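You operate a simulated robot arm through the tools that you are given. There is no shell and no other tool.

The job below is to be done with a simulated robot arm. You get a single attempt, and the scene is never put back.

JOB
Grip the green coupon again at the grip pressure on the card.
Fine: the load test card; low pressure, load to about zero, open the lower grip, set the knob, close it, take up 0.3 kN; loads within 0.05 kN.

Only the result counts: the job must be done as asked and must still hold three seconds after the hand-in. Knocking over, shifting, dropping, spilling or breaking anything else fails it.

ROBOT AND FRAMES
A 6-joint arm with a fingered hand, fixed in place. Base frame: the origin is on the floor under the middle of its stand, x ahead of it, y to its left, z up. Lengths are in mm, angles in degrees, forces in N, time in s.
It reaches about 1346 mm from its shoulder. Its first joint turns from -149.0 to 149.0 degrees. Payload 3.5 kg.
The TCP is the grasp point between the finger pads, 26 mm short of the fingertips. In the tool frame z runs along the fingers and y along their closing line. The gripper opens to 132 mm; its body begins 73 mm behind the TCP. The gripper is a hand of 4 fingers: y runs from the thumb to the fingers, the wrist lies at [0, 0, -234] in the tool frame.
Orientation is told as [roll, pitch, yaw] about the base's x, y, z axes, in that order, counted from this pose: with the fingers straight down and closing along the base's y, the tool's x points along the base's -x, its y along +y and its z along -z.

CONTROLS
- The arm moves only by the tool play_rows. Its argument "series" is a list of rows, each a list of 6 numbers: the shift along the base's x, y, z in mm, then the turn, a rotation vector about the base's x, y, z in degrees. In form: [[tx, ty, tz, ax, ay, az], ...]. A call has 1 to 20 rows; each row is the pose to reach, as a shift and turn from the pose commanded when the call began. A row lasts 0.2 s, in which the tool goes at most 50 mm and 8.6 degrees; a call with a longer step from one row to the next is refused whole. Where a pose cannot be reached the arm comes as near as it can. A force on the tool above 40 N (or 10 N above the force at the start of the call, whichever is more), or a blocked arm, ends the call early, and 0.2 s more pass. In this call time passes only in rows, and 0.2 s behind the last. It gives the time, the measured TCP pose, the force on the tool (base axes), the opening and the grip force at its end, in the units of the frame above (readings bear some noise), with the torque about the TCP (base axes, N m) and any sound that the robot's microphone picked up.
- Cameras (640 x 400 px; columns grow to the right, rows downward): "scene" is fixed at [54.8, -485.9, 1412]; the picture's right is [0.53, 0.85, 0.00], its down [-0.31, 0.19, -0.93] and it looks along [-0.79, 0.49, 0.36] (base axes); focal length 214 px, centre (320, 200). "wrist" rides on the gripper at [68, 2, -97] in the tool frame; the picture's right is [-0.03, 1.00, 0.00], its down [-0.82, -0.02, -0.58] and it looks along [-0.58, -0.01, 0.82] (tool axes); focal length 270 px, centre (320, 200). There is no depth. A picture from a camera that has moved, and an enlarged one, comes with that camera's place and axes in the base frame and with its lens. The place of the scene camera against the robot may be out by one fixed shift of up to 25 mm in any direction.
- grab_frame(camera): a new picture of that camera. No time passes.
- slide_trunk(by): slides the trunk up (or, below 0, down) by that many mm; the arm rides with it, the base frame stays. It gives what a move gives, with no picture.
- set_fingers(finger1, finger2, finger3, thumb_bend): sets how far each is bent, from 0 (flat) to 1 (curled in); at 0.3 the hand is open as for a grip, at 0.7 the pads meet at the TCP. One left out holds its place. A second passes; each finger stops where it meets its share of the squeeze, and holds until it gets a number again. It is the only way to open and close the hand. It gives what a move gives, with no picture; readings hold the bend of each and the force on the fingers (four entries, about 0 where the hand has none), thumb and palm.
- close_up(camera, box): a new picture of the part [left, top, right, bottom] of that camera's present view, enlarged. No time passes.
- finish_job(): hands the job in; it is judged then, once.

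Places have to be worked out from the pictures, the camera data and where the tool is seen. Open the gripper and draw the arm clear of the work before you hand the job in, unless the task says otherwise.

The tools are called by a JSON object that holds its "method" and its "body". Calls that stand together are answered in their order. play_rows: Moves the arm, as the interface text tells. Its arguments: {"type":"object","properties":{"series":{"type":"array","items":{"type":"array","items":{"type":"number"}}}},"required":["series"]} The other tools are called the same way: slide_trunk (by) moves the trunk up or down; set_fingers (finger1, finger2, finger3, thumb_bend) moves the fingers one by one; grab_frame (camera) takes a picture; close_up (camera, box) takes an enlarged picture of a part of a camera's view; finish_job () hands the job in.

At the start:

```text
time_s: 0.0
eef_pos: [468.9, -641.4, 1052.5]
tool_rot: [0.0, 0.1, 0.0]
force: [0.3, -0.2, -0.7]
moment: [-0.03, 0.0, -0.01]
grip_width: 131.8
gripper_force: 0.1
shape: jaw
bend: [0.3, 0.3, 0.3, 0.3]
finger forces: [0.0, 0.0, 0.0, 0.0, 0.0, 0.0]
trunk travel left (down, up): [-952.0, 18.0]
```

scene: 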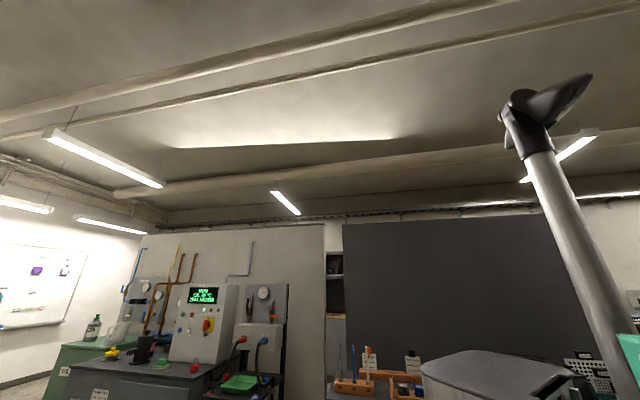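
wrist: 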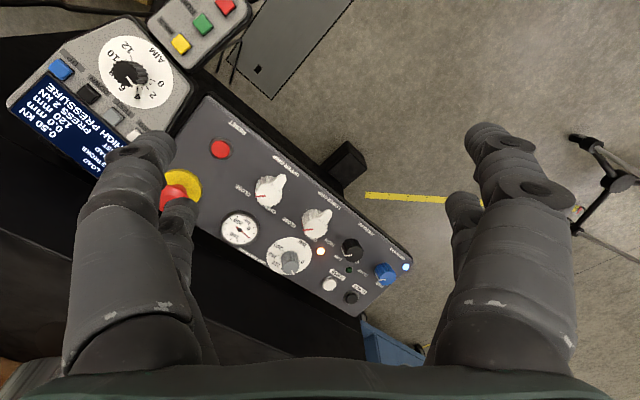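

The wrist picture shows a control console with knobs, buttons and a display. I'll enlarge parts of it to read the labels, and look for the load test card.

{"method": "close_up", "body": {"camera": "wrist", "box": [200, 100, 420, 320]}}

{"method": "close_up", "body": {"camera": "wrist", "box": [0, 0, 260, 200]}}

{"method": "close_up", "body": {"camera": "scene", "box": [60, 240, 300, 400]}}

{"method": "close_up", "body": {"camera": "scene", "box": [310, 300, 640, 400]}}

```text
1.82 times, centred on (310, 210) of wrist
camera zoom: at [401.1, -638.8, 1150.8], right [0.03, 1.0, 0.0], down [0.82, -0.02, 0.58], along [0.58, -0.01, -0.82], focal length 491 px, centre (338, 182)
```

zoom: 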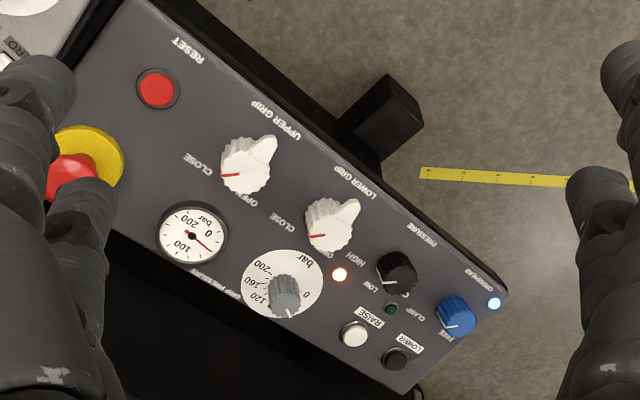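

```text
2.00 times, centred on (130, 100) of wrist
camera zoom: at [401.1, -638.8, 1150.8], right [0.03, 1.0, 0.0], down [0.82, -0.02, 0.58], along [0.58, -0.01, -0.82], focal length 541 px, centre (700, 400)
```

zoom: 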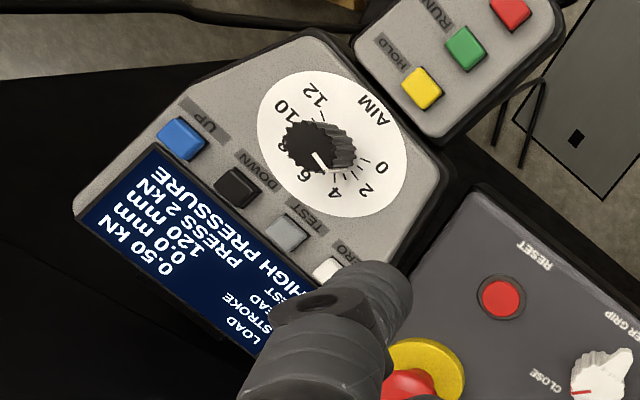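

```text
2.50 times, centred on (180, 320) of scene
camera zoom: at [54.8, -485.9, 1412.0], right [0.53, 0.85, 0.0], down [-0.31, 0.19, -0.93], along [-0.79, 0.49, 0.36], focal length 536 px, centre (670, -100)
```

zoom: 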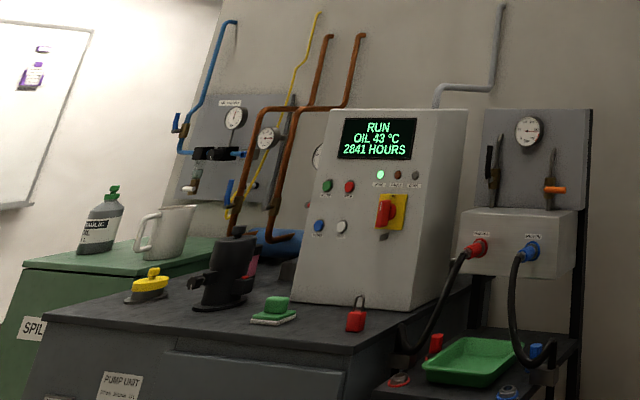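

```text
1.94 times, centred on (475, 350) of scene
camera zoom: at [54.8, -485.9, 1412.0], right [0.53, 0.85, 0.0], down [-0.31, 0.19, -0.93], along [-0.79, 0.49, 0.36], focal length 416 px, centre (19, -91)
```

zoom: 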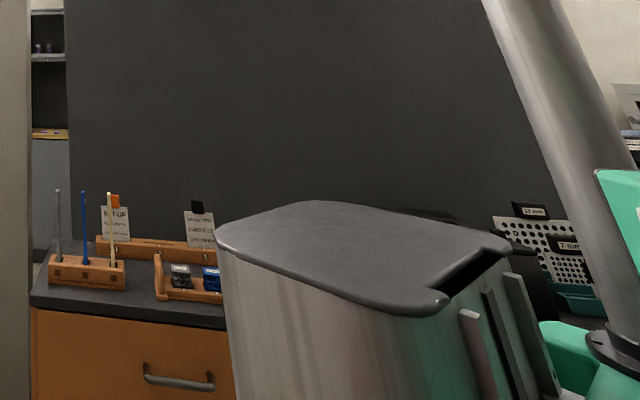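

The console shows LOAD 0.50 kN, STROKE 0.0, HEAD 120 mm and HIGH PRESSURE. I need the card and the test frame, so I'll raise the hand and tilt it forward to look ahead.

{"method": "play_rows", "body": {"series": [[-20, 0, 20, 0, -8, 0], [-40, 0, 40, 0, -16, 0], [-60, 0, 60, 0, -24, 0], [-80, 0, 80, 0, -32, 0], [-100, 0, 100, 0, -40, 0]]}}

{"method": "grab_frame", "body": {"camera": "wrist"}}

```text
time_s: 1.2
eef_pos: [371.4, -646.8, 1109.3]
tool_rot: [0.0, -40.2, 0.0]
force: [-0.4, -0.8, 0.2]
moment: [-0.01, 0.02, 0.02]
grip_width: 131.7
gripper_force: 0.1
shape: jaw
bend: [0.3, 0.3, 0.3, 0.3]
finger forces: [0.0, 0.0, 0.0, 0.0, 0.0, 0.1]
out of reach, approached as far as the arm can: row 1, 2, 3, 4, 5
trunk travel left (down, up): [-952.0, 18.0]
```

```text
taken
camera wrist: at [254.7, -643.7, 1139.0], right [0.02, 1.0, 0.02], down [0.25, -0.02, 0.97], along [0.97, -0.01, -0.25], focal length 270 px, centre (320, 200)
```

wrist: 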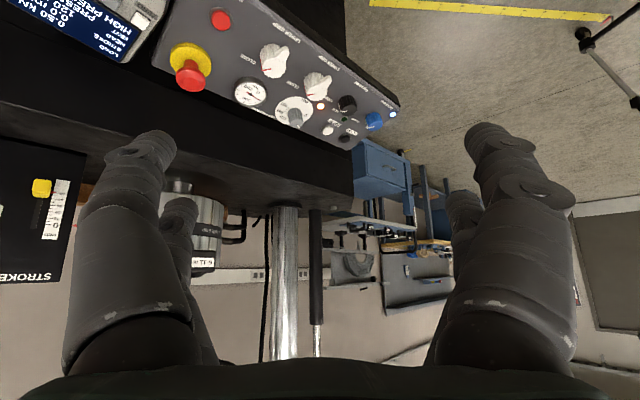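

The console panel is ahead, with its LED at about [838, -470, 778], and the test frame stands behind it. I'll turn the hand left to survey the rest of the room.

{"method": "play_rows", "body": {"series": [[0, 0, 0, 0, 0, 8], [0, 0, 0, 0, 0, 16], [0, 0, 0, 0, 0, 24], [0, 0, 0, 0, 0, 32], [0, 0, 0, 0, 0, 40]]}}

{"method": "grab_frame", "body": {"camera": "wrist"}}

```text
time_s: 2.4
eef_pos: [385.8, -640.3, 1107.4]
tool_rot: [1.1, -39.5, 6.2]
force: [0.1, -0.2, -0.5]
moment: [0.03, 0.0, 0.05]
grip_width: 131.8
gripper_force: 0.2
shape: jaw
bend: [0.3, 0.3, 0.3, 0.3]
finger forces: [0.1, 0.0, 0.0, 0.1, 0.0, 0.0]
out of reach, approached as far as the arm can: row 1, 2, 3, 4, 5
trunk travel left (down, up): [-952.0, 18.0]
```

```text
taken
camera wrist: at [271.5, -652.4, 1138.6], right [-0.1, 0.99, 0.03], down [0.26, 0.0, 0.96], along [0.96, 0.1, -0.26], focal length 270 px, centre (320, 200)
```

wrist: 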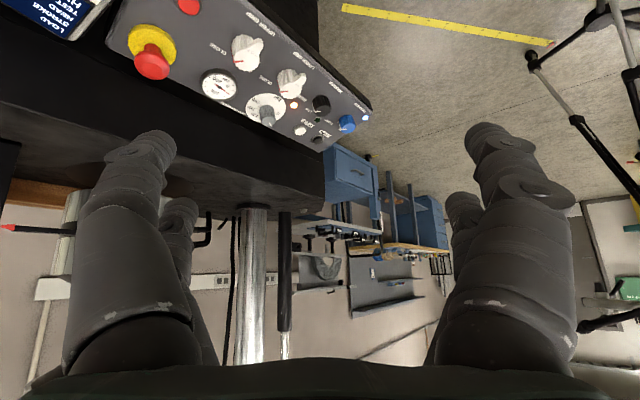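

The yaw was limited by reach, because the arm is folded with its shoulder high. I'll lower the trunk 150 mm to get a better arm configuration, since the space beneath the hand is clear.

{"method": "slide_trunk", "body": {"by": -150}}

{"method": "play_rows", "body": {"series": [[0, 0, 30, 0, 0, 8], [0, 0, 60, 0, 0, 16], [0, 0, 90, 0, 0, 24], [0, 0, 120, 0, 0, 32], [0, 0, 150, 0, 0, 40]]}}

{"method": "grab_frame", "body": {"camera": "wrist"}}

{"method": "grab_frame", "body": {"camera": "scene"}}

```text
time_s: 4.2
eef_pos: [384.9, -639.6, 957.1]
tool_rot: [1.2, -39.6, 6.1]
force: [0.0, -0.1, -0.1]
moment: [0.02, 0.0, -0.03]
grip_width: 132.1
gripper_force: 0.1
shape: jaw
bend: [0.3, 0.3, 0.3, 0.3]
finger forces: [0.0, 0.0, 0.0, 0.0, 0.0, 0.0]
trunk travel left (down, up): [-802.0, 168.0]
```

```text
time_s: 5.3
eef_pos: [546.4, -563.2, 956.8]
tool_rot: [16.3, -36.7, 21.1]
force: [-0.5, 0.3, -0.8]
moment: [0.03, 0.01, 0.01]
grip_width: 132.1
gripper_force: 0.1
shape: jaw
bend: [0.3, 0.3, 0.3, 0.3]
finger forces: [0.0, 0.1, 0.0, 0.1, 0.0, 0.0]
out of reach, approached as far as the arm can: row 1, 2, 3, 4, 5
trunk travel left (down, up): [-802.0, 168.0]
```

```text
taken
camera wrist: at [452.3, -626.9, 991.3], right [-0.48, 0.84, 0.24], down [0.37, -0.05, 0.93], along [0.79, 0.54, -0.29], focal length 270 px, centre (320, 200)
```

wrist: 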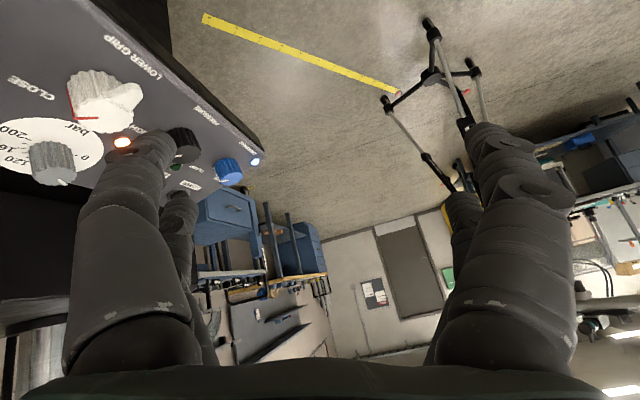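

```text
taken
```

scene: 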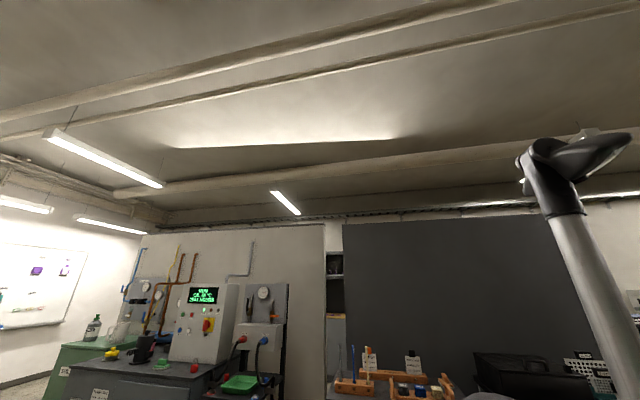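

The arm shifted forward while trying to reach that pose, so I'll be more careful with tilts from here. The scene camera shows several clipped cards on the back bench, so I'll zoom in on those.

{"method": "close_up", "body": {"camera": "scene", "box": [350, 340, 446, 400]}}

{"method": "close_up", "body": {"camera": "scene", "box": [540, 340, 640, 400]}}

{"method": "close_up", "body": {"camera": "scene", "box": [0, 240, 100, 330]}}

{"method": "close_up", "body": {"camera": "wrist", "box": [340, 190, 480, 310]}}

{"method": "close_up", "body": {"camera": "wrist", "box": [180, 180, 350, 320]}}

{"method": "close_up", "body": {"camera": "wrist", "box": [520, 100, 640, 260]}}

```text
6.67 times, centred on (398, 370) of scene
camera zoom: at [54.8, -485.9, 1412.0], right [0.53, 0.85, 0.0], down [-0.31, 0.19, -0.93], along [-0.79, 0.49, 0.36], focal length 1430 px, centre (-200, -933)
```

zoom: 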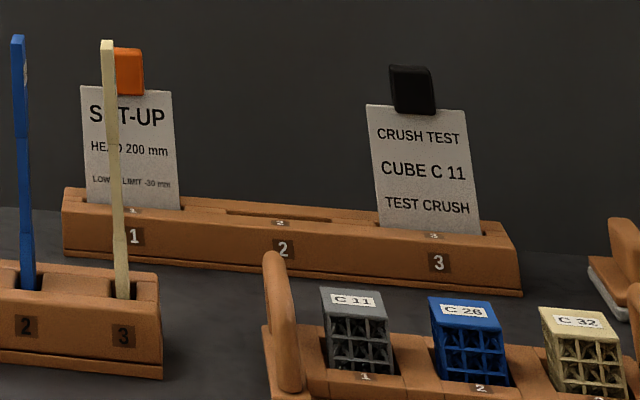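

```text
6.40 times, centred on (590, 370) of scene
camera zoom: at [54.8, -485.9, 1412.0], right [0.53, 0.85, 0.0], down [-0.31, 0.19, -0.93], along [-0.79, 0.49, 0.36], focal length 1373 px, centre (-1408, -888)
```

zoom: 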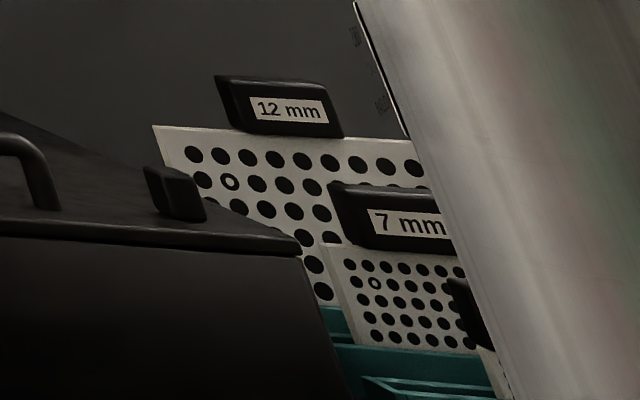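

```text
4.44 times, centred on (50, 285) of scene
camera zoom: at [54.8, -485.9, 1412.0], right [0.53, 0.85, 0.0], down [-0.31, 0.19, -0.93], along [-0.79, 0.49, 0.36], focal length 953 px, centre (1520, -178)
```

zoom: 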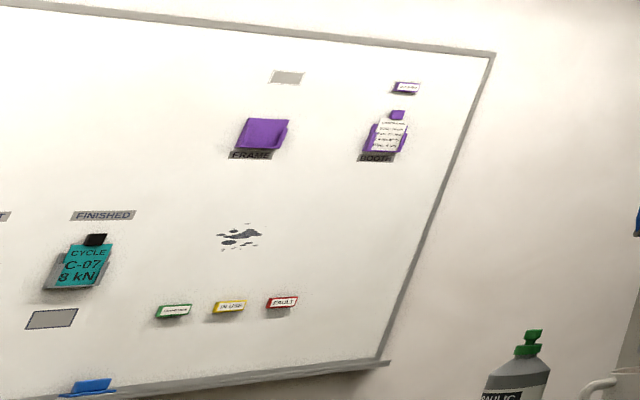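

```text
3.33 times, centred on (410, 250) of wrist
camera zoom: at [452.3, -626.9, 991.3], right [-0.48, 0.84, 0.24], down [0.37, -0.05, 0.93], along [0.79, 0.54, -0.29], focal length 901 px, centre (20, 33)
```

zoom: 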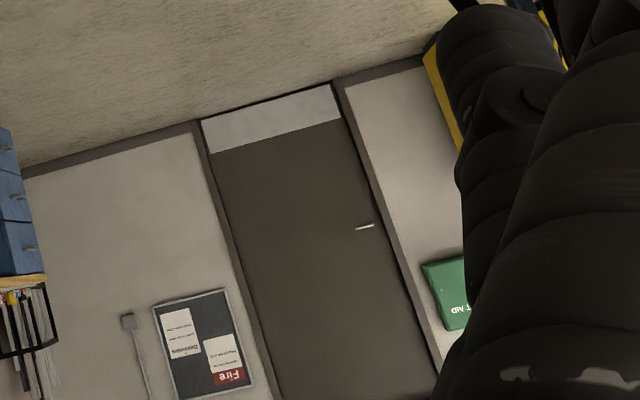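

```text
2.86 times, centred on (265, 250) of wrist
camera zoom: at [452.3, -626.9, 991.3], right [-0.48, 0.84, 0.24], down [0.37, -0.05, 0.93], along [0.79, 0.54, -0.29], focal length 772 px, centre (477, 57)
```

zoom: 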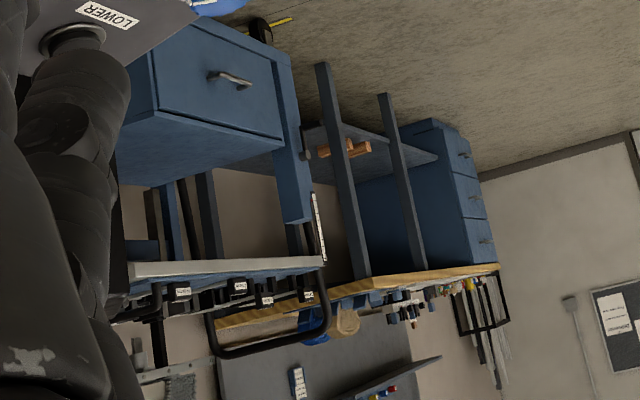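

```text
2.50 times, centred on (580, 180) of wrist
camera zoom: at [452.3, -626.9, 991.3], right [-0.48, 0.84, 0.24], down [0.37, -0.05, 0.93], along [0.79, 0.54, -0.29], focal length 676 px, centre (-330, 250)
```

zoom: 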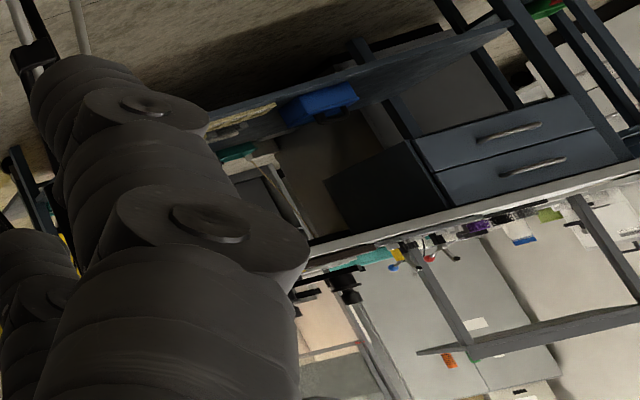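

No load test card is visible yet: slot 1 holds SET-UP, slot 3 holds CRUSH TEST and slot 2 is empty. I'll send a zero row to check whether the commanded pose matches the measured one.

{"method": "play_rows", "body": {"series": [[0, 0, 0, 0, 0, 0]]}}

```text
time_s: 5.8
eef_pos: [546.4, -563.2, 958.0]
tool_rot: [16.3, -36.7, 21.1]
force: [0.1, -0.8, 0.2]
moment: [-0.01, -0.02, 0.05]
grip_width: 131.8
gripper_force: 0.1
shape: jaw
bend: [0.3, 0.3, 0.3, 0.3]
finger forces: [0.1, 0.1, 0.0, 0.0, 0.1, 0.0]
trunk travel left (down, up): [-802.0, 168.0]
```

The pose holds, so commands run from the pose reached. I'll bring the hand back to fingers-down and draw it back a bit.

{"method": "play_rows", "body": {"series": [[-13, -13, 0, -3.7, 5.5, -4.2], [-26, -26, 0, -7.4, 11.0, -8.4], [-39, -39, 0, -11.1, 16.5, -12.6], [-52, -52, 0, -14.8, 22.1, -16.9], [-65, -65, 0, -18.5, 27.6, -21.1], [-77, -78, 0, -22.2, 33.1, -25.3]]}}

{"method": "grab_frame", "body": {"camera": "wrist"}}

```text
time_s: 7.2
eef_pos: [463.9, -650.4, 904.0]
tool_rot: [-0.2, -0.1, 0.1]
force: [-0.3, 0.2, 0.4]
moment: [-0.01, 0.0, -0.01]
grip_width: 131.8
gripper_force: 0.1
shape: jaw
bend: [0.3, 0.3, 0.3, 0.3]
finger forces: [0.0, 0.0, 0.1, 0.0, 0.0, 0.1]
out of reach, approached as far as the arm can: row 1, 2, 3, 4, 5, 6
trunk travel left (down, up): [-802.0, 168.0]
```

```text
taken
camera wrist: at [394.8, -648.0, 1000.6], right [0.02, 1.0, 0.0], down [0.82, -0.02, 0.58], along [0.58, -0.01, -0.82], focal length 270 px, centre (320, 200)
```

wrist: 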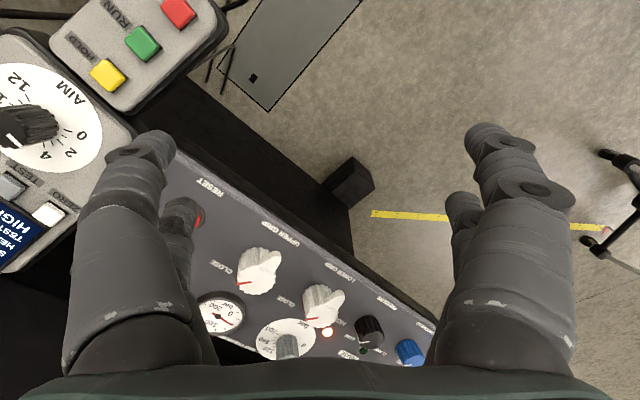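

With the fingers vertical the arm seems to be at its height limit relative to the trunk. I'll raise the trunk and lower the hand relative to it, which should free up the wrist.

{"method": "slide_trunk", "body": {"by": 168}}

{"method": "play_rows", "body": {"series": [[0, 0, -40, 0, 0, 0], [0, 0, -80, 0, 0, 0], [0, 0, -100, 0, 0, 0], [0, 0, -100, 0, 0, 8], [0, 0, -100, 0, 0, 16], [0, 0, -100, 0, 0, 24], [0, 0, -100, 0, 0, 32], [0, 0, -100, 0, 0, 40], [0, 0, -100, 0, 0, 48], [0, 0, -100, 0, 0, 56], [0, 0, -100, 0, 0, 64]]}}

{"method": "grab_frame", "body": {"camera": "wrist"}}

```text
time_s: 9.1
eef_pos: [463.6, -649.9, 1071.5]
tool_rot: [0.0, -0.2, 0.1]
force: [0.0, -0.7, -0.9]
moment: [-0.01, 0.02, 0.05]
grip_width: 131.9
gripper_force: 0.0
shape: jaw
bend: [0.3, 0.3, 0.3, 0.3]
finger forces: [0.0, 0.0, 0.1, 0.1, 0.0, 0.0]
trunk travel left (down, up): [-970.0, 0.0]
```

```text
time_s: 11.4
eef_pos: [529.4, -600.8, 1071.0]
tool_rot: [-0.3, 1.5, 31.5]
force: [-0.7, 0.1, 0.6]
moment: [-0.01, 0.02, 0.02]
grip_width: 132.0
gripper_force: 0.1
shape: jaw
bend: [0.3, 0.3, 0.3, 0.3]
finger forces: [0.0, 0.0, 0.0, 0.0, 0.0, 0.1]
out of reach, approached as far as the arm can: row 1, 2, 3, 4, 5, 6, 7, 8, 9, 10, 11
trunk travel left (down, up): [-970.0, 0.0]
```

```text
taken
camera wrist: at [471.5, -632.5, 1170.5], right [-0.5, 0.87, -0.01], down [0.72, 0.42, 0.55], along [0.48, 0.27, -0.83], focal length 270 px, centre (320, 200)
```

wrist: 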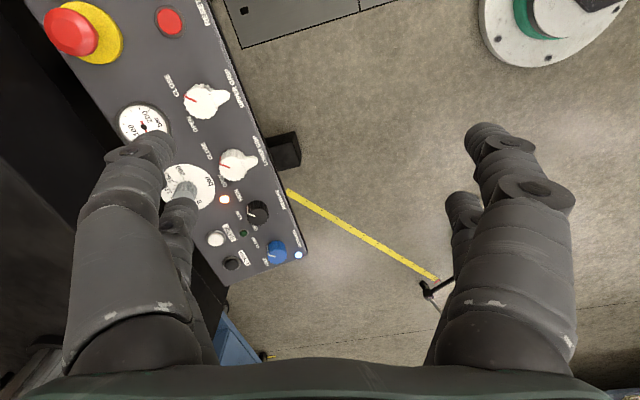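

The readings show the wrist stays at a fixed height on the trunk: only the trunk moves it vertically, and the arm moves in a plane. From now on I'll move z only with the trunk, and I'll test a pure right yaw.

{"method": "play_rows", "body": {"series": [[0, 0, 0, 0, 0, -8], [0, 0, 0, 0, 0, -16], [0, 0, 0, 0, 0, -24], [0, 0, 0, 0, 0, -32], [0, 0, 0, 0, 0, -40], [0, 0, 0, 0, 0, -48], [0, 0, 0, 0, 0, -56], [0, 0, 0, 0, 0, -64], [0, 0, 0, 0, 0, -72], [0, 0, 0, 0, 0, -80]]}}

{"method": "grab_frame", "body": {"camera": "wrist"}}

```text
time_s: 13.7
eef_pos: [527.6, -599.6, 1070.6]
tool_rot: [-0.3, 1.6, -48.5]
force: [0.0, 0.3, -0.1]
moment: [-0.03, 0.0, 0.0]
grip_width: 131.7
gripper_force: 0.1
shape: jaw
bend: [0.3, 0.3, 0.3, 0.3]
finger forces: [0.0, 0.0, 0.0, 0.1, 0.1, 0.1]
trunk travel left (down, up): [-970.0, 0.0]
```

```text
taken
camera wrist: at [485.5, -549.2, 1170.5], right [0.77, 0.64, -0.01], down [0.54, -0.64, 0.55], along [0.35, -0.43, -0.83], focal length 270 px, centre (320, 200)
```

wrist: 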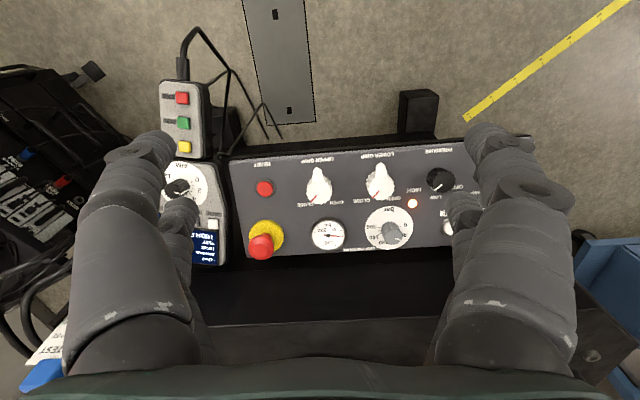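

Pure yaw works cleanly. A white card headed "…TEST" is partly visible at the lower left, off to the right side (-y), so I'll yaw 40° more and then tilt to look at it.

{"method": "play_rows", "body": {"series": [[0, 0, 0, 0, 0, -8], [0, 0, 0, 0, 0, -16], [0, 0, 0, 0, 0, -24], [0, 0, 0, 0, 0, -32], [0, 0, 0, 0, 0, -40]]}}

{"method": "play_rows", "body": {"series": [[0, 0, 2.3, -8, -0.2, 0], [0, 0, 9.1, -16, -0.4, 0], [0, 0, 20.2, -24, -0.6, 0], [0, 0, 31.4, -30, -0.8, 0]]}}

{"method": "grab_frame", "body": {"camera": "wrist"}}

```text
time_s: 14.8
eef_pos: [528.1, -600.4, 1071.9]
tool_rot: [-0.2, 1.7, -88.5]
force: [0.9, 0.0, -0.5]
moment: [0.01, -0.03, 0.01]
grip_width: 132.0
gripper_force: 0.0
shape: jaw
bend: [0.3, 0.3, 0.3, 0.3]
finger forces: [0.0, 0.0, 0.0, 0.0, 0.1, 0.0]
out of reach, approached as far as the arm can: row 5
trunk travel left (down, up): [-970.0, 0.0]
```

```text
time_s: 15.8
eef_pos: [528.4, -602.6, 1101.0]
tool_rot: [-0.2, -28.6, -88.5]
force: [0.9, 0.4, -0.4]
moment: [-0.02, -0.03, 0.0]
grip_width: 131.9
gripper_force: 0.0
shape: jaw
bend: [0.3, 0.3, 0.3, 0.3]
finger forces: [0.1, 0.0, 0.1, 0.1, 0.0, 0.1]
out of reach, approached as far as the arm can: row 3
trunk travel left (down, up): [-970.0, 0.0]
```

```text
taken
camera wrist: at [527.3, -495.2, 1152.6], right [1.0, 0.0, 0.01], down [-0.01, -0.44, 0.9], along [0.01, -0.9, -0.44], focal length 270 px, centre (320, 200)
```

wrist: 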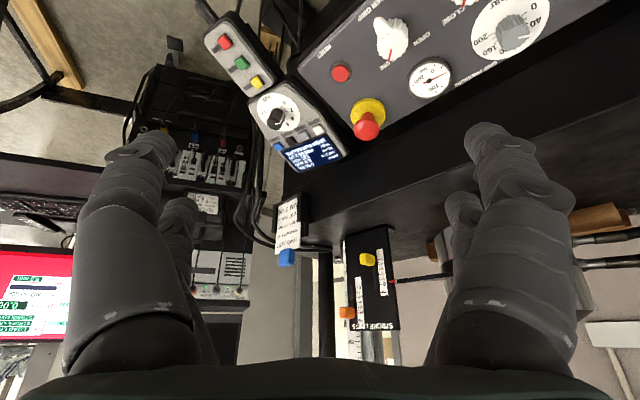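

The card with the blue clip hangs at (288, 225), next to the display and the stroke-limits panel. I'll zoom in on all three.

{"method": "close_up", "body": {"camera": "wrist", "box": [260, 180, 330, 270]}}

{"method": "close_up", "body": {"camera": "wrist", "box": [240, 80, 350, 180]}}

{"method": "close_up", "body": {"camera": "wrist", "box": [320, 215, 440, 375]}}

{"method": "close_up", "body": {"camera": "wrist", "box": [0, 180, 90, 360]}}

{"method": "close_up", "body": {"camera": "wrist", "box": [320, 0, 560, 150]}}

```text
4.44 times, centred on (295, 225) of wrist
camera zoom: at [527.3, -495.2, 1152.6], right [1.0, 0.0, 0.01], down [-0.01, -0.44, 0.9], along [0.01, -0.9, -0.44], focal length 1201 px, centre (431, 89)
```

zoom: 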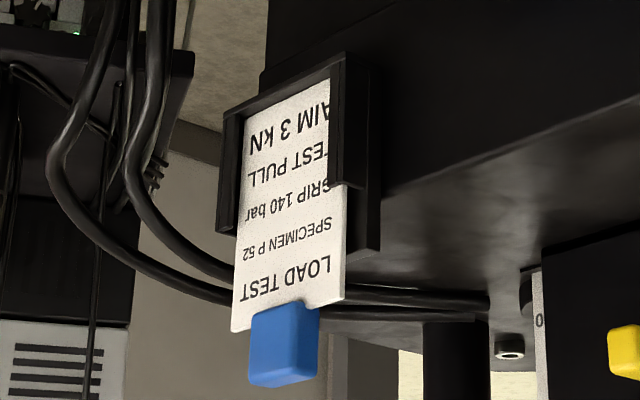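

```text
4.00 times, centred on (295, 130) of wrist
camera zoom: at [527.3, -495.2, 1152.6], right [1.0, 0.0, 0.01], down [-0.01, -0.44, 0.9], along [0.01, -0.9, -0.44], focal length 1081 px, centre (420, 480)
```

zoom: 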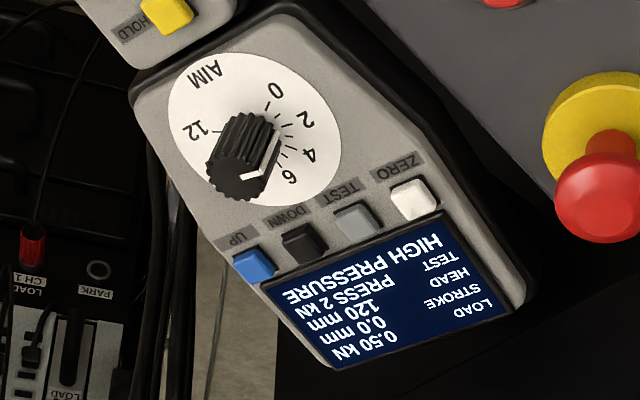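

```text
2.50 times, centred on (380, 295) of wrist
camera zoom: at [527.3, -495.2, 1152.6], right [1.0, 0.0, 0.01], down [-0.01, -0.44, 0.9], along [0.01, -0.9, -0.44], focal length 676 px, centre (170, -38)
```

zoom: 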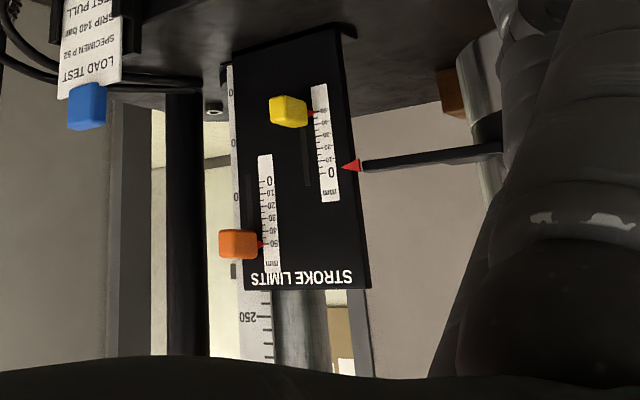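

```text
2.22 times, centred on (45, 270) of wrist
camera zoom: at [527.3, -495.2, 1152.6], right [1.0, 0.0, 0.01], down [-0.01, -0.44, 0.9], along [0.01, -0.9, -0.44], focal length 601 px, centre (931, 44)
```

zoom: 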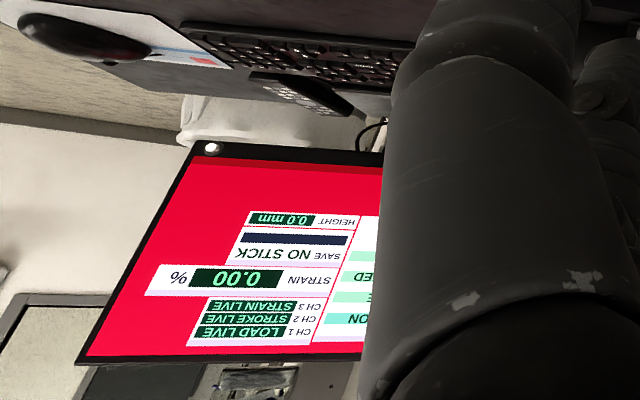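

```text
2.67 times, centred on (440, 75) of wrist
camera zoom: at [527.3, -495.2, 1152.6], right [1.0, 0.0, 0.01], down [-0.01, -0.44, 0.9], along [0.01, -0.9, -0.44], focal length 721 px, centre (0, 533)
```

zoom: 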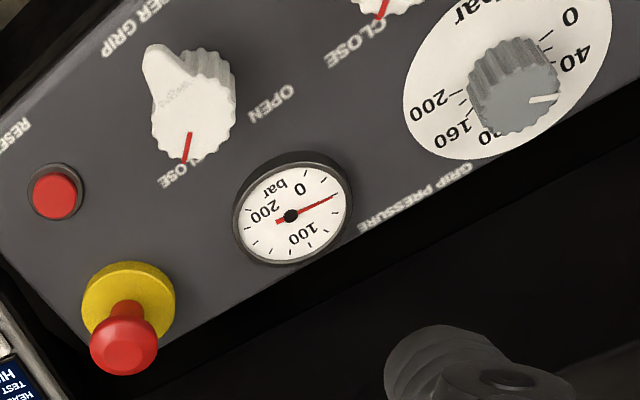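

The card reads LOAD TEST, SPECIMEN P 52, GRIP 140 bar, PULL, AIM 3 kN, so the grip knob needs 140 bar. Next I'll study the hand's fingers and the panel labels up close.

{"method": "close_up", "body": {"camera": "wrist", "box": [50, 100, 250, 400]}}

{"method": "close_up", "body": {"camera": "wrist", "box": [420, 100, 640, 400]}}

```text
1.33 times, centred on (150, 250) of wrist
camera zoom: at [527.3, -495.2, 1152.6], right [1.0, 0.0, 0.01], down [-0.01, -0.44, 0.9], along [0.01, -0.9, -0.44], focal length 360 px, centre (547, 133)
```

zoom: 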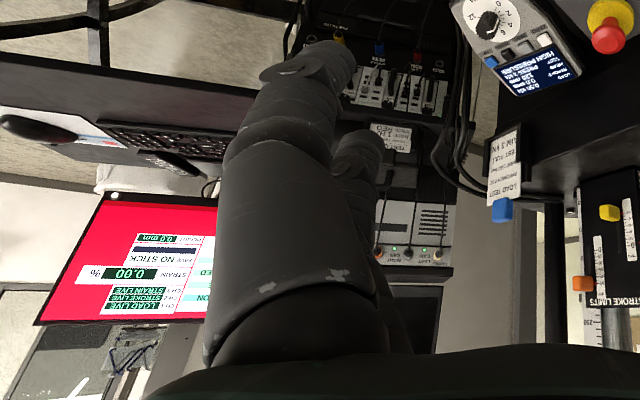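

```text
1.33 times, centred on (530, 250) of wrist
camera zoom: at [527.3, -495.2, 1152.6], right [1.0, 0.0, 0.01], down [-0.01, -0.44, 0.9], along [0.01, -0.9, -0.44], focal length 360 px, centre (40, 133)
```

zoom: 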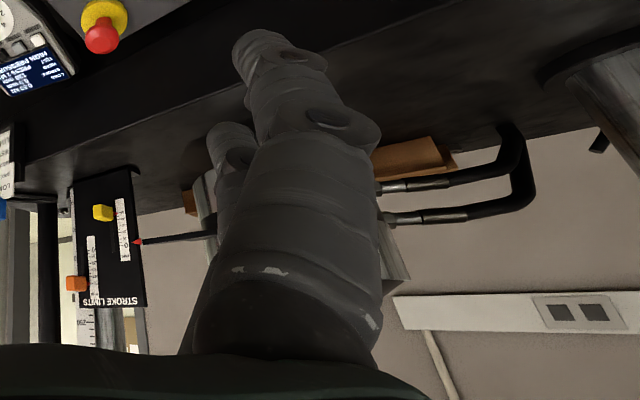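

I'll test which finger is which by flattening finger1 and curling finger2, then looking.

{"method": "set_fingers", "body": {"finger1": 0.0}}

{"method": "grab_frame", "body": {"camera": "wrist"}}

{"method": "set_fingers", "body": {"finger2": 1.0}}

{"method": "grab_frame", "body": {"camera": "wrist"}}

{"method": "set_fingers", "body": {"finger3": 1.0}}

{"method": "grab_frame", "body": {"camera": "wrist"}}

{"method": "set_fingers", "body": {"thumb_bend": 1.0}}

{"method": "grab_frame", "body": {"camera": "wrist"}}

```text
time_s: 16.9
eef_pos: [528.2, -602.1, 1099.7]
tool_rot: [-0.3, -28.5, -88.5]
force: [-1.2, 0.3, -0.1]
moment: [0.04, -0.03, -0.01]
grip_width: 163.2
gripper_force: 0.0
shape: fingers
bend: [0.0, 0.3, 0.3, 0.3]
finger forces: [0.1, 0.0, 0.0, 0.0, 0.0, 0.0]
trunk travel left (down, up): [-970.0, 0.0]
```

```text
taken
camera wrist: at [527.3, -495.5, 1152.5], right [1.0, 0.0, 0.01], down [-0.01, -0.44, 0.9], along [0.01, -0.9, -0.44], focal length 270 px, centre (320, 200)
```

wrist: 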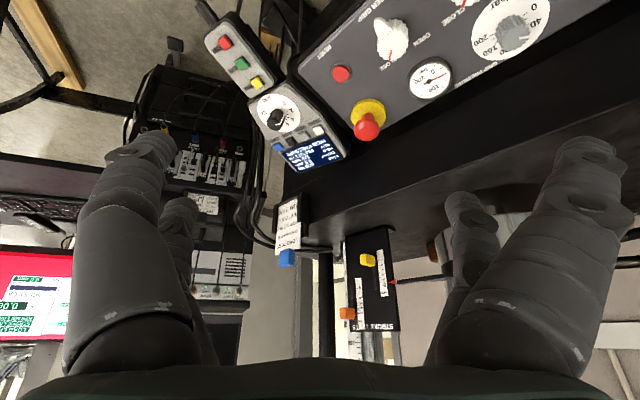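

```text
time_s: 17.9
eef_pos: [527.9, -602.9, 1099.0]
tool_rot: [-0.2, -28.3, -88.5]
force: [0.2, -0.2, -0.2]
moment: [-0.01, 0.02, 0.04]
grip_width: 163.3
gripper_force: 0.1
shape: fingers
bend: [0.0, 1.0, 0.3, 0.3]
finger forces: [0.0, 0.1, 0.0, 0.0, 0.0, 0.1]
trunk travel left (down, up): [-970.0, 0.0]
```

```text
taken
camera wrist: at [527.3, -495.5, 1152.5], right [1.0, 0.0, 0.01], down [-0.01, -0.44, 0.9], along [0.01, -0.9, -0.44], focal length 270 px, centre (320, 200)
```

wrist: 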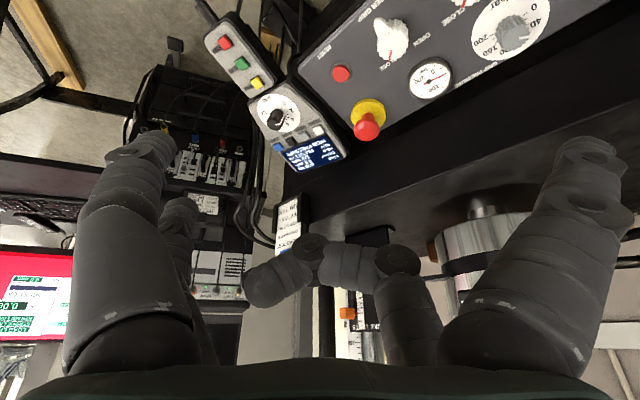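

```text
time_s: 18.9
eef_pos: [528.3, -601.9, 1099.7]
tool_rot: [-0.3, -28.3, -88.6]
force: [-0.7, 0.4, 0.0]
moment: [0.02, -0.04, -0.03]
grip_width: 163.1
gripper_force: 0.1
shape: fingers
bend: [0.0, 1.0, 0.87, 0.3]
finger forces: [0.0, 0.0, 0.1, 0.1, 0.0, 0.1]
trunk travel left (down, up): [-970.0, 0.0]
```

```text
taken
camera wrist: at [527.3, -495.5, 1152.5], right [1.0, 0.0, 0.01], down [-0.01, -0.44, 0.9], along [0.01, -0.9, -0.44], focal length 270 px, centre (320, 200)
```

wrist: 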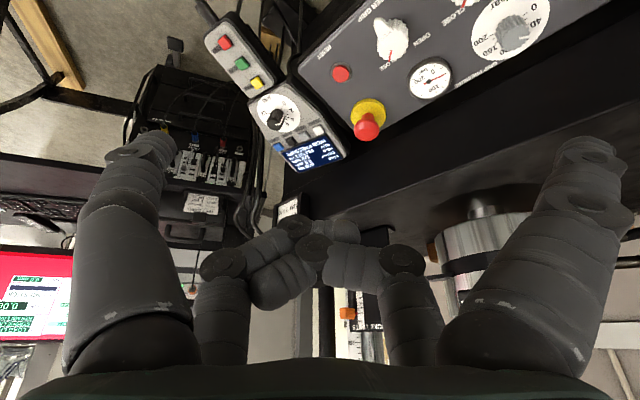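

```text
time_s: 19.9
eef_pos: [527.5, -602.1, 1100.1]
tool_rot: [-0.3, -28.4, -88.5]
force: [-0.3, 0.3, -0.3]
moment: [0.01, -0.01, 0.01]
grip_width: 62.3
gripper_force: 0.1
shape: fingers
bend: [0.0, 1.0, 0.87, 1.0]
finger forces: [0.0, 0.0, 0.1, 0.0, 0.1, 0.0]
trunk travel left (down, up): [-970.0, 0.0]
```

```text
taken
camera wrist: at [527.3, -495.5, 1152.5], right [1.0, 0.0, 0.01], down [-0.01, -0.44, 0.9], along [0.01, -0.9, -0.44], focal length 270 px, centre (320, 200)
```

wrist: 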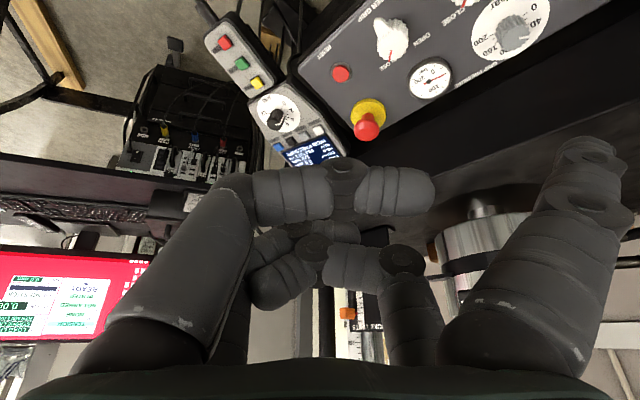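

The hand is two opposed pairs: finger1 faces the thumb on the near side, and finger2 faces finger3 on the far side. I'll spread all fingers for a clear view, undo the tilt and yaw back square to the panel.

{"method": "set_fingers", "body": {"finger1": 0.0, "finger2": 0.0, "finger3": 0.0, "thumb_bend": 0.0}}

{"method": "play_rows", "body": {"series": [[0, 0, -11, 8, 0.2, 0], [0, 0, -20, 16, 0.4, 0], [0, 0, -26, 24, 0.6, 0], [0, 0, -28.4, 28.5, 0.7, 0]]}}

{"method": "play_rows", "body": {"series": [[12, 10, 0, 0, 0, 8], [28, 22, 0, 0, 0, 16], [46, 36, 0, 0, 0, 24], [64, 54, 0, 0, 0, 32], [84, 70, 0, 0, 0, 40]]}}

{"method": "slide_trunk", "body": {"by": -90}}

{"method": "grab_frame", "body": {"camera": "wrist"}}

```text
time_s: 20.9
eef_pos: [528.1, -601.6, 1099.1]
tool_rot: [-0.3, -28.4, -88.5]
force: [-0.5, -0.1, 0.2]
moment: [0.02, 0.0, 0.01]
grip_width: 186.4
gripper_force: 0.2
shape: fingers
bend: [0.0, 0.0, 0.0, 0.0]
finger forces: [0.0, 0.1, 0.0, 0.1, 0.1, 0.1]
trunk travel left (down, up): [-970.0, 0.0]
```

```text
time_s: 21.9
eef_pos: [527.8, -601.3, 1072.0]
tool_rot: [-0.3, 0.3, -88.5]
force: [0.3, -0.9, 0.2]
moment: [0.01, 0.01, -0.04]
grip_width: 186.7
gripper_force: 0.1
shape: fingers
bend: [0.0, 0.0, 0.0, 0.0]
finger forces: [0.0, 0.0, 0.1, 0.1, 0.1, 0.0]
out of reach, approached as far as the arm can: row 1, 2, 3
trunk travel left (down, up): [-970.0, 0.0]
```

```text
time_s: 23.1
eef_pos: [611.9, -532.0, 1071.3]
tool_rot: [-0.2, 0.2, -48.4]
force: [-0.4, 0.0, 0.3]
moment: [0.0, 0.0, 0.0]
grip_width: 186.5
gripper_force: 0.0
shape: fingers
bend: [0.0, 0.0, 0.0, 0.0]
finger forces: [0.0, 0.0, 0.0, 0.0, 0.1, 0.0]
out of reach, approached as far as the arm can: row 1, 4, 5
trunk travel left (down, up): [-970.0, 0.0]
```

```text
time_s: 24.3
eef_pos: [612.6, -531.7, 982.7]
tool_rot: [-0.3, 0.1, -48.5]
force: [0.2, -1.1, -0.2]
moment: [0.01, -0.02, -0.02]
grip_width: 186.7
gripper_force: 0.0
shape: fingers
bend: [0.0, 0.0, 0.0, 0.0]
finger forces: [0.0, 0.0, 0.0, 0.0, 0.0, 0.0]
trunk travel left (down, up): [-880.0, 90.0]
```

```text
taken
camera wrist: at [567.2, -479.0, 1078.7], right [0.77, 0.64, 0.0], down [0.53, -0.62, 0.58], along [0.37, -0.44, -0.82], focal length 270 px, centre (320, 200)
```

wrist: 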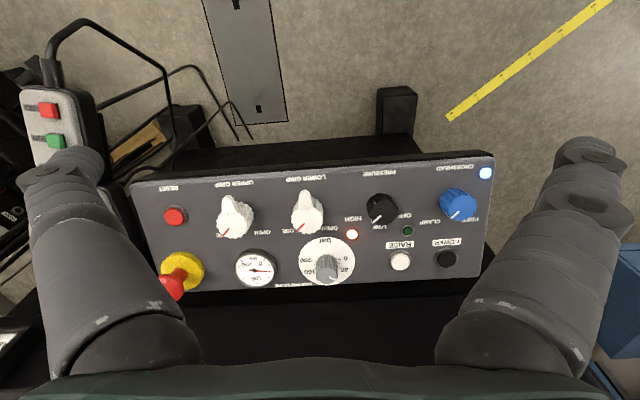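

This is a good overhead view of the whole panel. I'll zoom in to read the switch positions.

{"method": "close_up", "body": {"camera": "wrist", "box": [280, 150, 500, 290]}}

{"method": "close_up", "body": {"camera": "wrist", "box": [120, 150, 360, 300]}}

```text
2.86 times, centred on (390, 220) of wrist
camera zoom: at [567.2, -479.0, 1078.7], right [0.77, 0.64, 0.0], down [0.53, -0.62, 0.58], along [0.37, -0.44, -0.82], focal length 772 px, centre (120, 143)
```

zoom: 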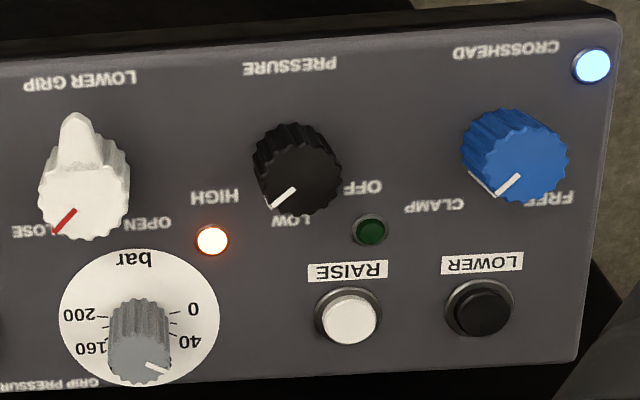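

```text
2.67 times, centred on (240, 225) of wrist
camera zoom: at [567.2, -479.0, 1078.7], right [0.77, 0.64, 0.0], down [0.53, -0.62, 0.58], along [0.37, -0.44, -0.82], focal length 721 px, centre (533, 133)
```

zoom: 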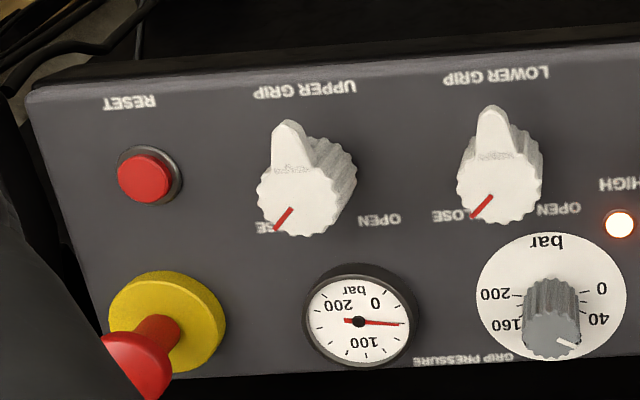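

The selectors read LOWER GRIP at CLOSE, PRESSURE at HIGH and CROSSHEAD at CLAMP, and the grip knob is around 50 bar. I'll align the hand with the panel axis (about 45°), tilt 25° and come lower to triangulate the panel.

{"method": "play_rows", "body": {"series": [[-23, -9, 0, 0, 0, 3]]}}

{"method": "play_rows", "body": {"series": [[0, 0, 2.3, -5.7, -5.61, 0], [0, 0, 9.1, -11.41, -11.22, 0], [0, 0, 21.9, -17.8, -17.5, 0]]}}

{"method": "slide_trunk", "body": {"by": -120}}

{"method": "grab_frame", "body": {"camera": "wrist"}}

```text
time_s: 24.7
eef_pos: [588.7, -540.3, 980.7]
tool_rot: [-0.2, 0.2, -45.6]
force: [-0.6, 0.2, 0.3]
moment: [-0.03, 0.04, 0.01]
grip_width: 186.6
gripper_force: 0.1
shape: fingers
bend: [0.0, 0.0, 0.0, 0.0]
finger forces: [0.0, 0.0, 0.0, 0.1, 0.0, 0.1]
trunk travel left (down, up): [-880.0, 90.0]
```

```text
refused: row 3 steps farther than a row can; nothing moved
```

```text
time_s: 26.2
eef_pos: [587.7, -540.7, 861.6]
tool_rot: [-0.2, 0.1, -45.5]
force: [0.6, 0.1, -0.2]
moment: [0.0, 0.01, 0.0]
grip_width: 186.8
gripper_force: 0.1
shape: fingers
bend: [0.0, 0.0, 0.0, 0.0]
finger forces: [0.0, 0.0, 0.1, 0.0, 0.0, 0.0]
trunk travel left (down, up): [-760.0, 210.0]
```

```text
taken
camera wrist: at [541.6, -490.0, 958.7], right [0.73, 0.68, 0.0], down [0.56, -0.6, 0.58], along [0.39, -0.42, -0.82], focal length 270 px, centre (320, 200)
```

wrist: 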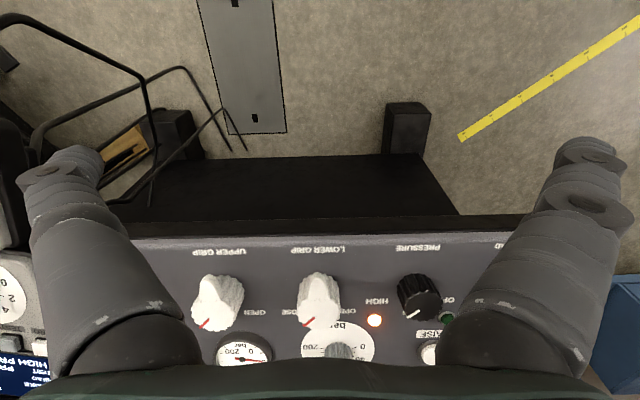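

That tilt call was refused because its last step was too large, though the trunk did go down. I'll redo the tilt in smaller steps.

{"method": "play_rows", "body": {"series": [[0, 0, 1.3, -4.28, -4.2, 0], [0, 0, 5.1, -8.56, -8.4, 0], [0, 0, 11.5, -12.83, -12.6, 0], [0, 0, 21.9, -17.8, -17.5, 0]]}}

{"method": "grab_frame", "body": {"camera": "wrist"}}

```text
time_s: 27.2
eef_pos: [587.6, -540.8, 883.8]
tool_rot: [-0.2, -25.1, -45.4]
force: [0.1, 0.6, -0.3]
moment: [-0.03, 0.03, 0.02]
grip_width: 186.6
gripper_force: 0.0
shape: fingers
bend: [0.0, 0.0, 0.0, 0.0]
finger forces: [0.0, 0.0, 0.1, 0.0, 0.0, 0.1]
trunk travel left (down, up): [-760.0, 210.0]
```

```text
taken
camera wrist: at [515.8, -464.8, 942.4], right [0.73, 0.68, 0.01], down [0.33, -0.37, 0.87], along [0.6, -0.63, -0.5], focal length 270 px, centre (320, 200)
```

wrist: 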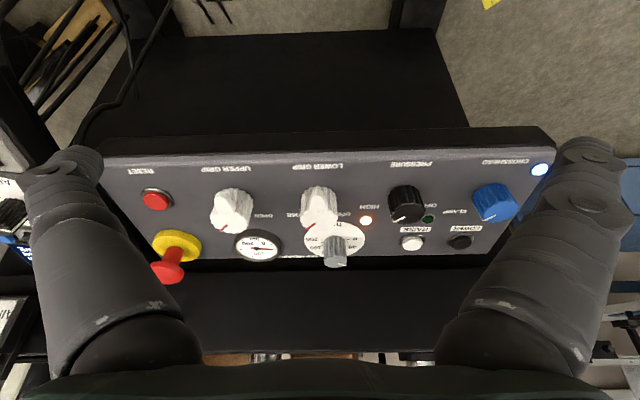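

Triangulating gives RESET ≈ [565, -787, 783], HIGH lamp ≈ [766, -644, 798] and the crosshead LED ≈ [835, -472, 781]. I'll zoom in for finer pixel positions.

{"method": "close_up", "body": {"camera": "wrist", "box": [280, 130, 440, 290]}}

{"method": "close_up", "body": {"camera": "wrist", "box": [400, 130, 560, 290]}}

{"method": "close_up", "body": {"camera": "wrist", "box": [80, 130, 300, 290]}}

```text
2.50 times, centred on (360, 210) of wrist
camera zoom: at [515.8, -464.8, 942.4], right [0.73, 0.68, 0.01], down [0.33, -0.37, 0.87], along [0.6, -0.63, -0.5], focal length 676 px, centre (220, 175)
```

zoom: 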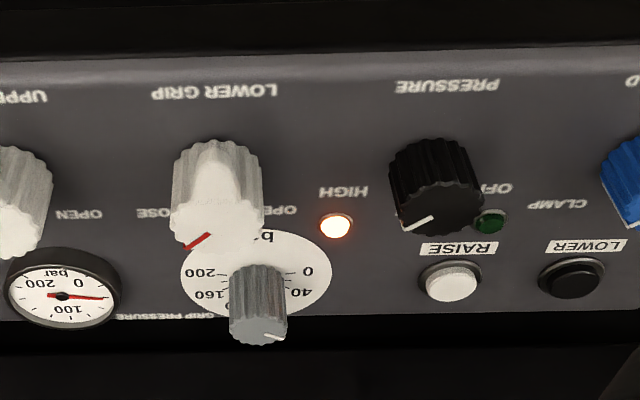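

```text
2.50 times, centred on (480, 210) of wrist
camera zoom: at [515.8, -464.8, 942.4], right [0.73, 0.68, 0.01], down [0.33, -0.37, 0.87], along [0.6, -0.63, -0.5], focal length 676 px, centre (-80, 175)
```

zoom: 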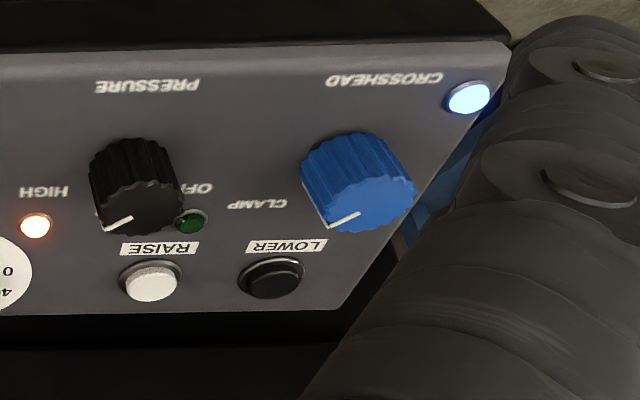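

```text
2.50 times, centred on (190, 210) of wrist
camera zoom: at [515.8, -464.8, 942.4], right [0.73, 0.68, 0.01], down [0.33, -0.37, 0.87], along [0.6, -0.63, -0.5], focal length 676 px, centre (645, 175)
```

zoom: 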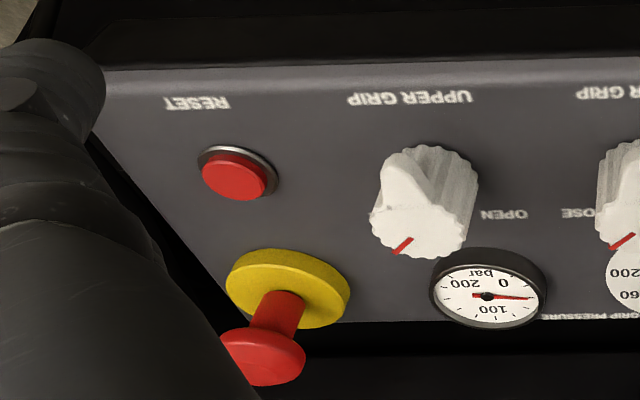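

The labels fit a plane well: the panel's long axis is at 45°, it slopes 15° up away from the robot, and the controls sit on a 95 mm grid. I'll raise the trunk, set the hand square to the panel and move above the LOWER GRIP knob.

{"method": "slide_trunk", "body": {"by": 41.5}}

{"method": "play_rows", "body": {"series": [[17, -18, -3.3, 1.43, 1.43, 0.1], [34, -36, -6.4, 2.86, 2.86, 0.2], [51, -54, -9.2, 4.28, 4.28, 0.3], [68, -72, -11.9, 5.71, 5.71, 0.4], [84.6, -88.7, -14.1, 7.14, 7.14, 0.4]]}}

{"method": "grab_frame", "body": {"camera": "wrist"}}

```text
time_s: 28.1
eef_pos: [587.3, -540.6, 924.5]
tool_rot: [-0.2, -24.9, -45.5]
force: [0.0, 0.6, -0.6]
moment: [0.04, 0.01, -0.02]
grip_width: 186.8
gripper_force: 0.0
shape: fingers
bend: [0.0, 0.0, 0.0, 0.0]
finger forces: [0.0, 0.0, 0.0, 0.0, 0.1, 0.1]
trunk travel left (down, up): [-802.0, 168.0]
```

```text
time_s: 29.2
eef_pos: [670.8, -630.6, 909.9]
tool_rot: [-0.4, -14.8, -45.0]
force: [0.6, 0.2, -0.3]
moment: [0.02, 0.01, 0.0]
grip_width: 186.4
gripper_force: 0.1
shape: fingers
bend: [0.0, 0.0, 0.0, 0.0]
finger forces: [0.0, 0.1, 0.0, 0.1, 0.0, 0.0]
trunk travel left (down, up): [-802.0, 168.0]
```

```text
taken
camera wrist: at [607.1, -563.9, 987.1], right [0.73, 0.69, 0.0], down [0.44, -0.47, 0.77], along [0.53, -0.56, -0.64], focal length 270 px, centre (320, 200)
```

wrist: 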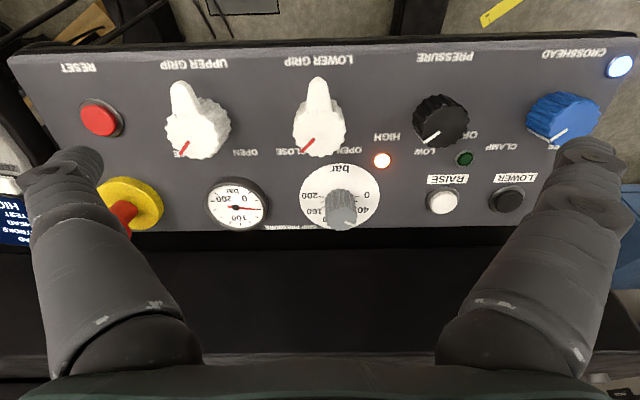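

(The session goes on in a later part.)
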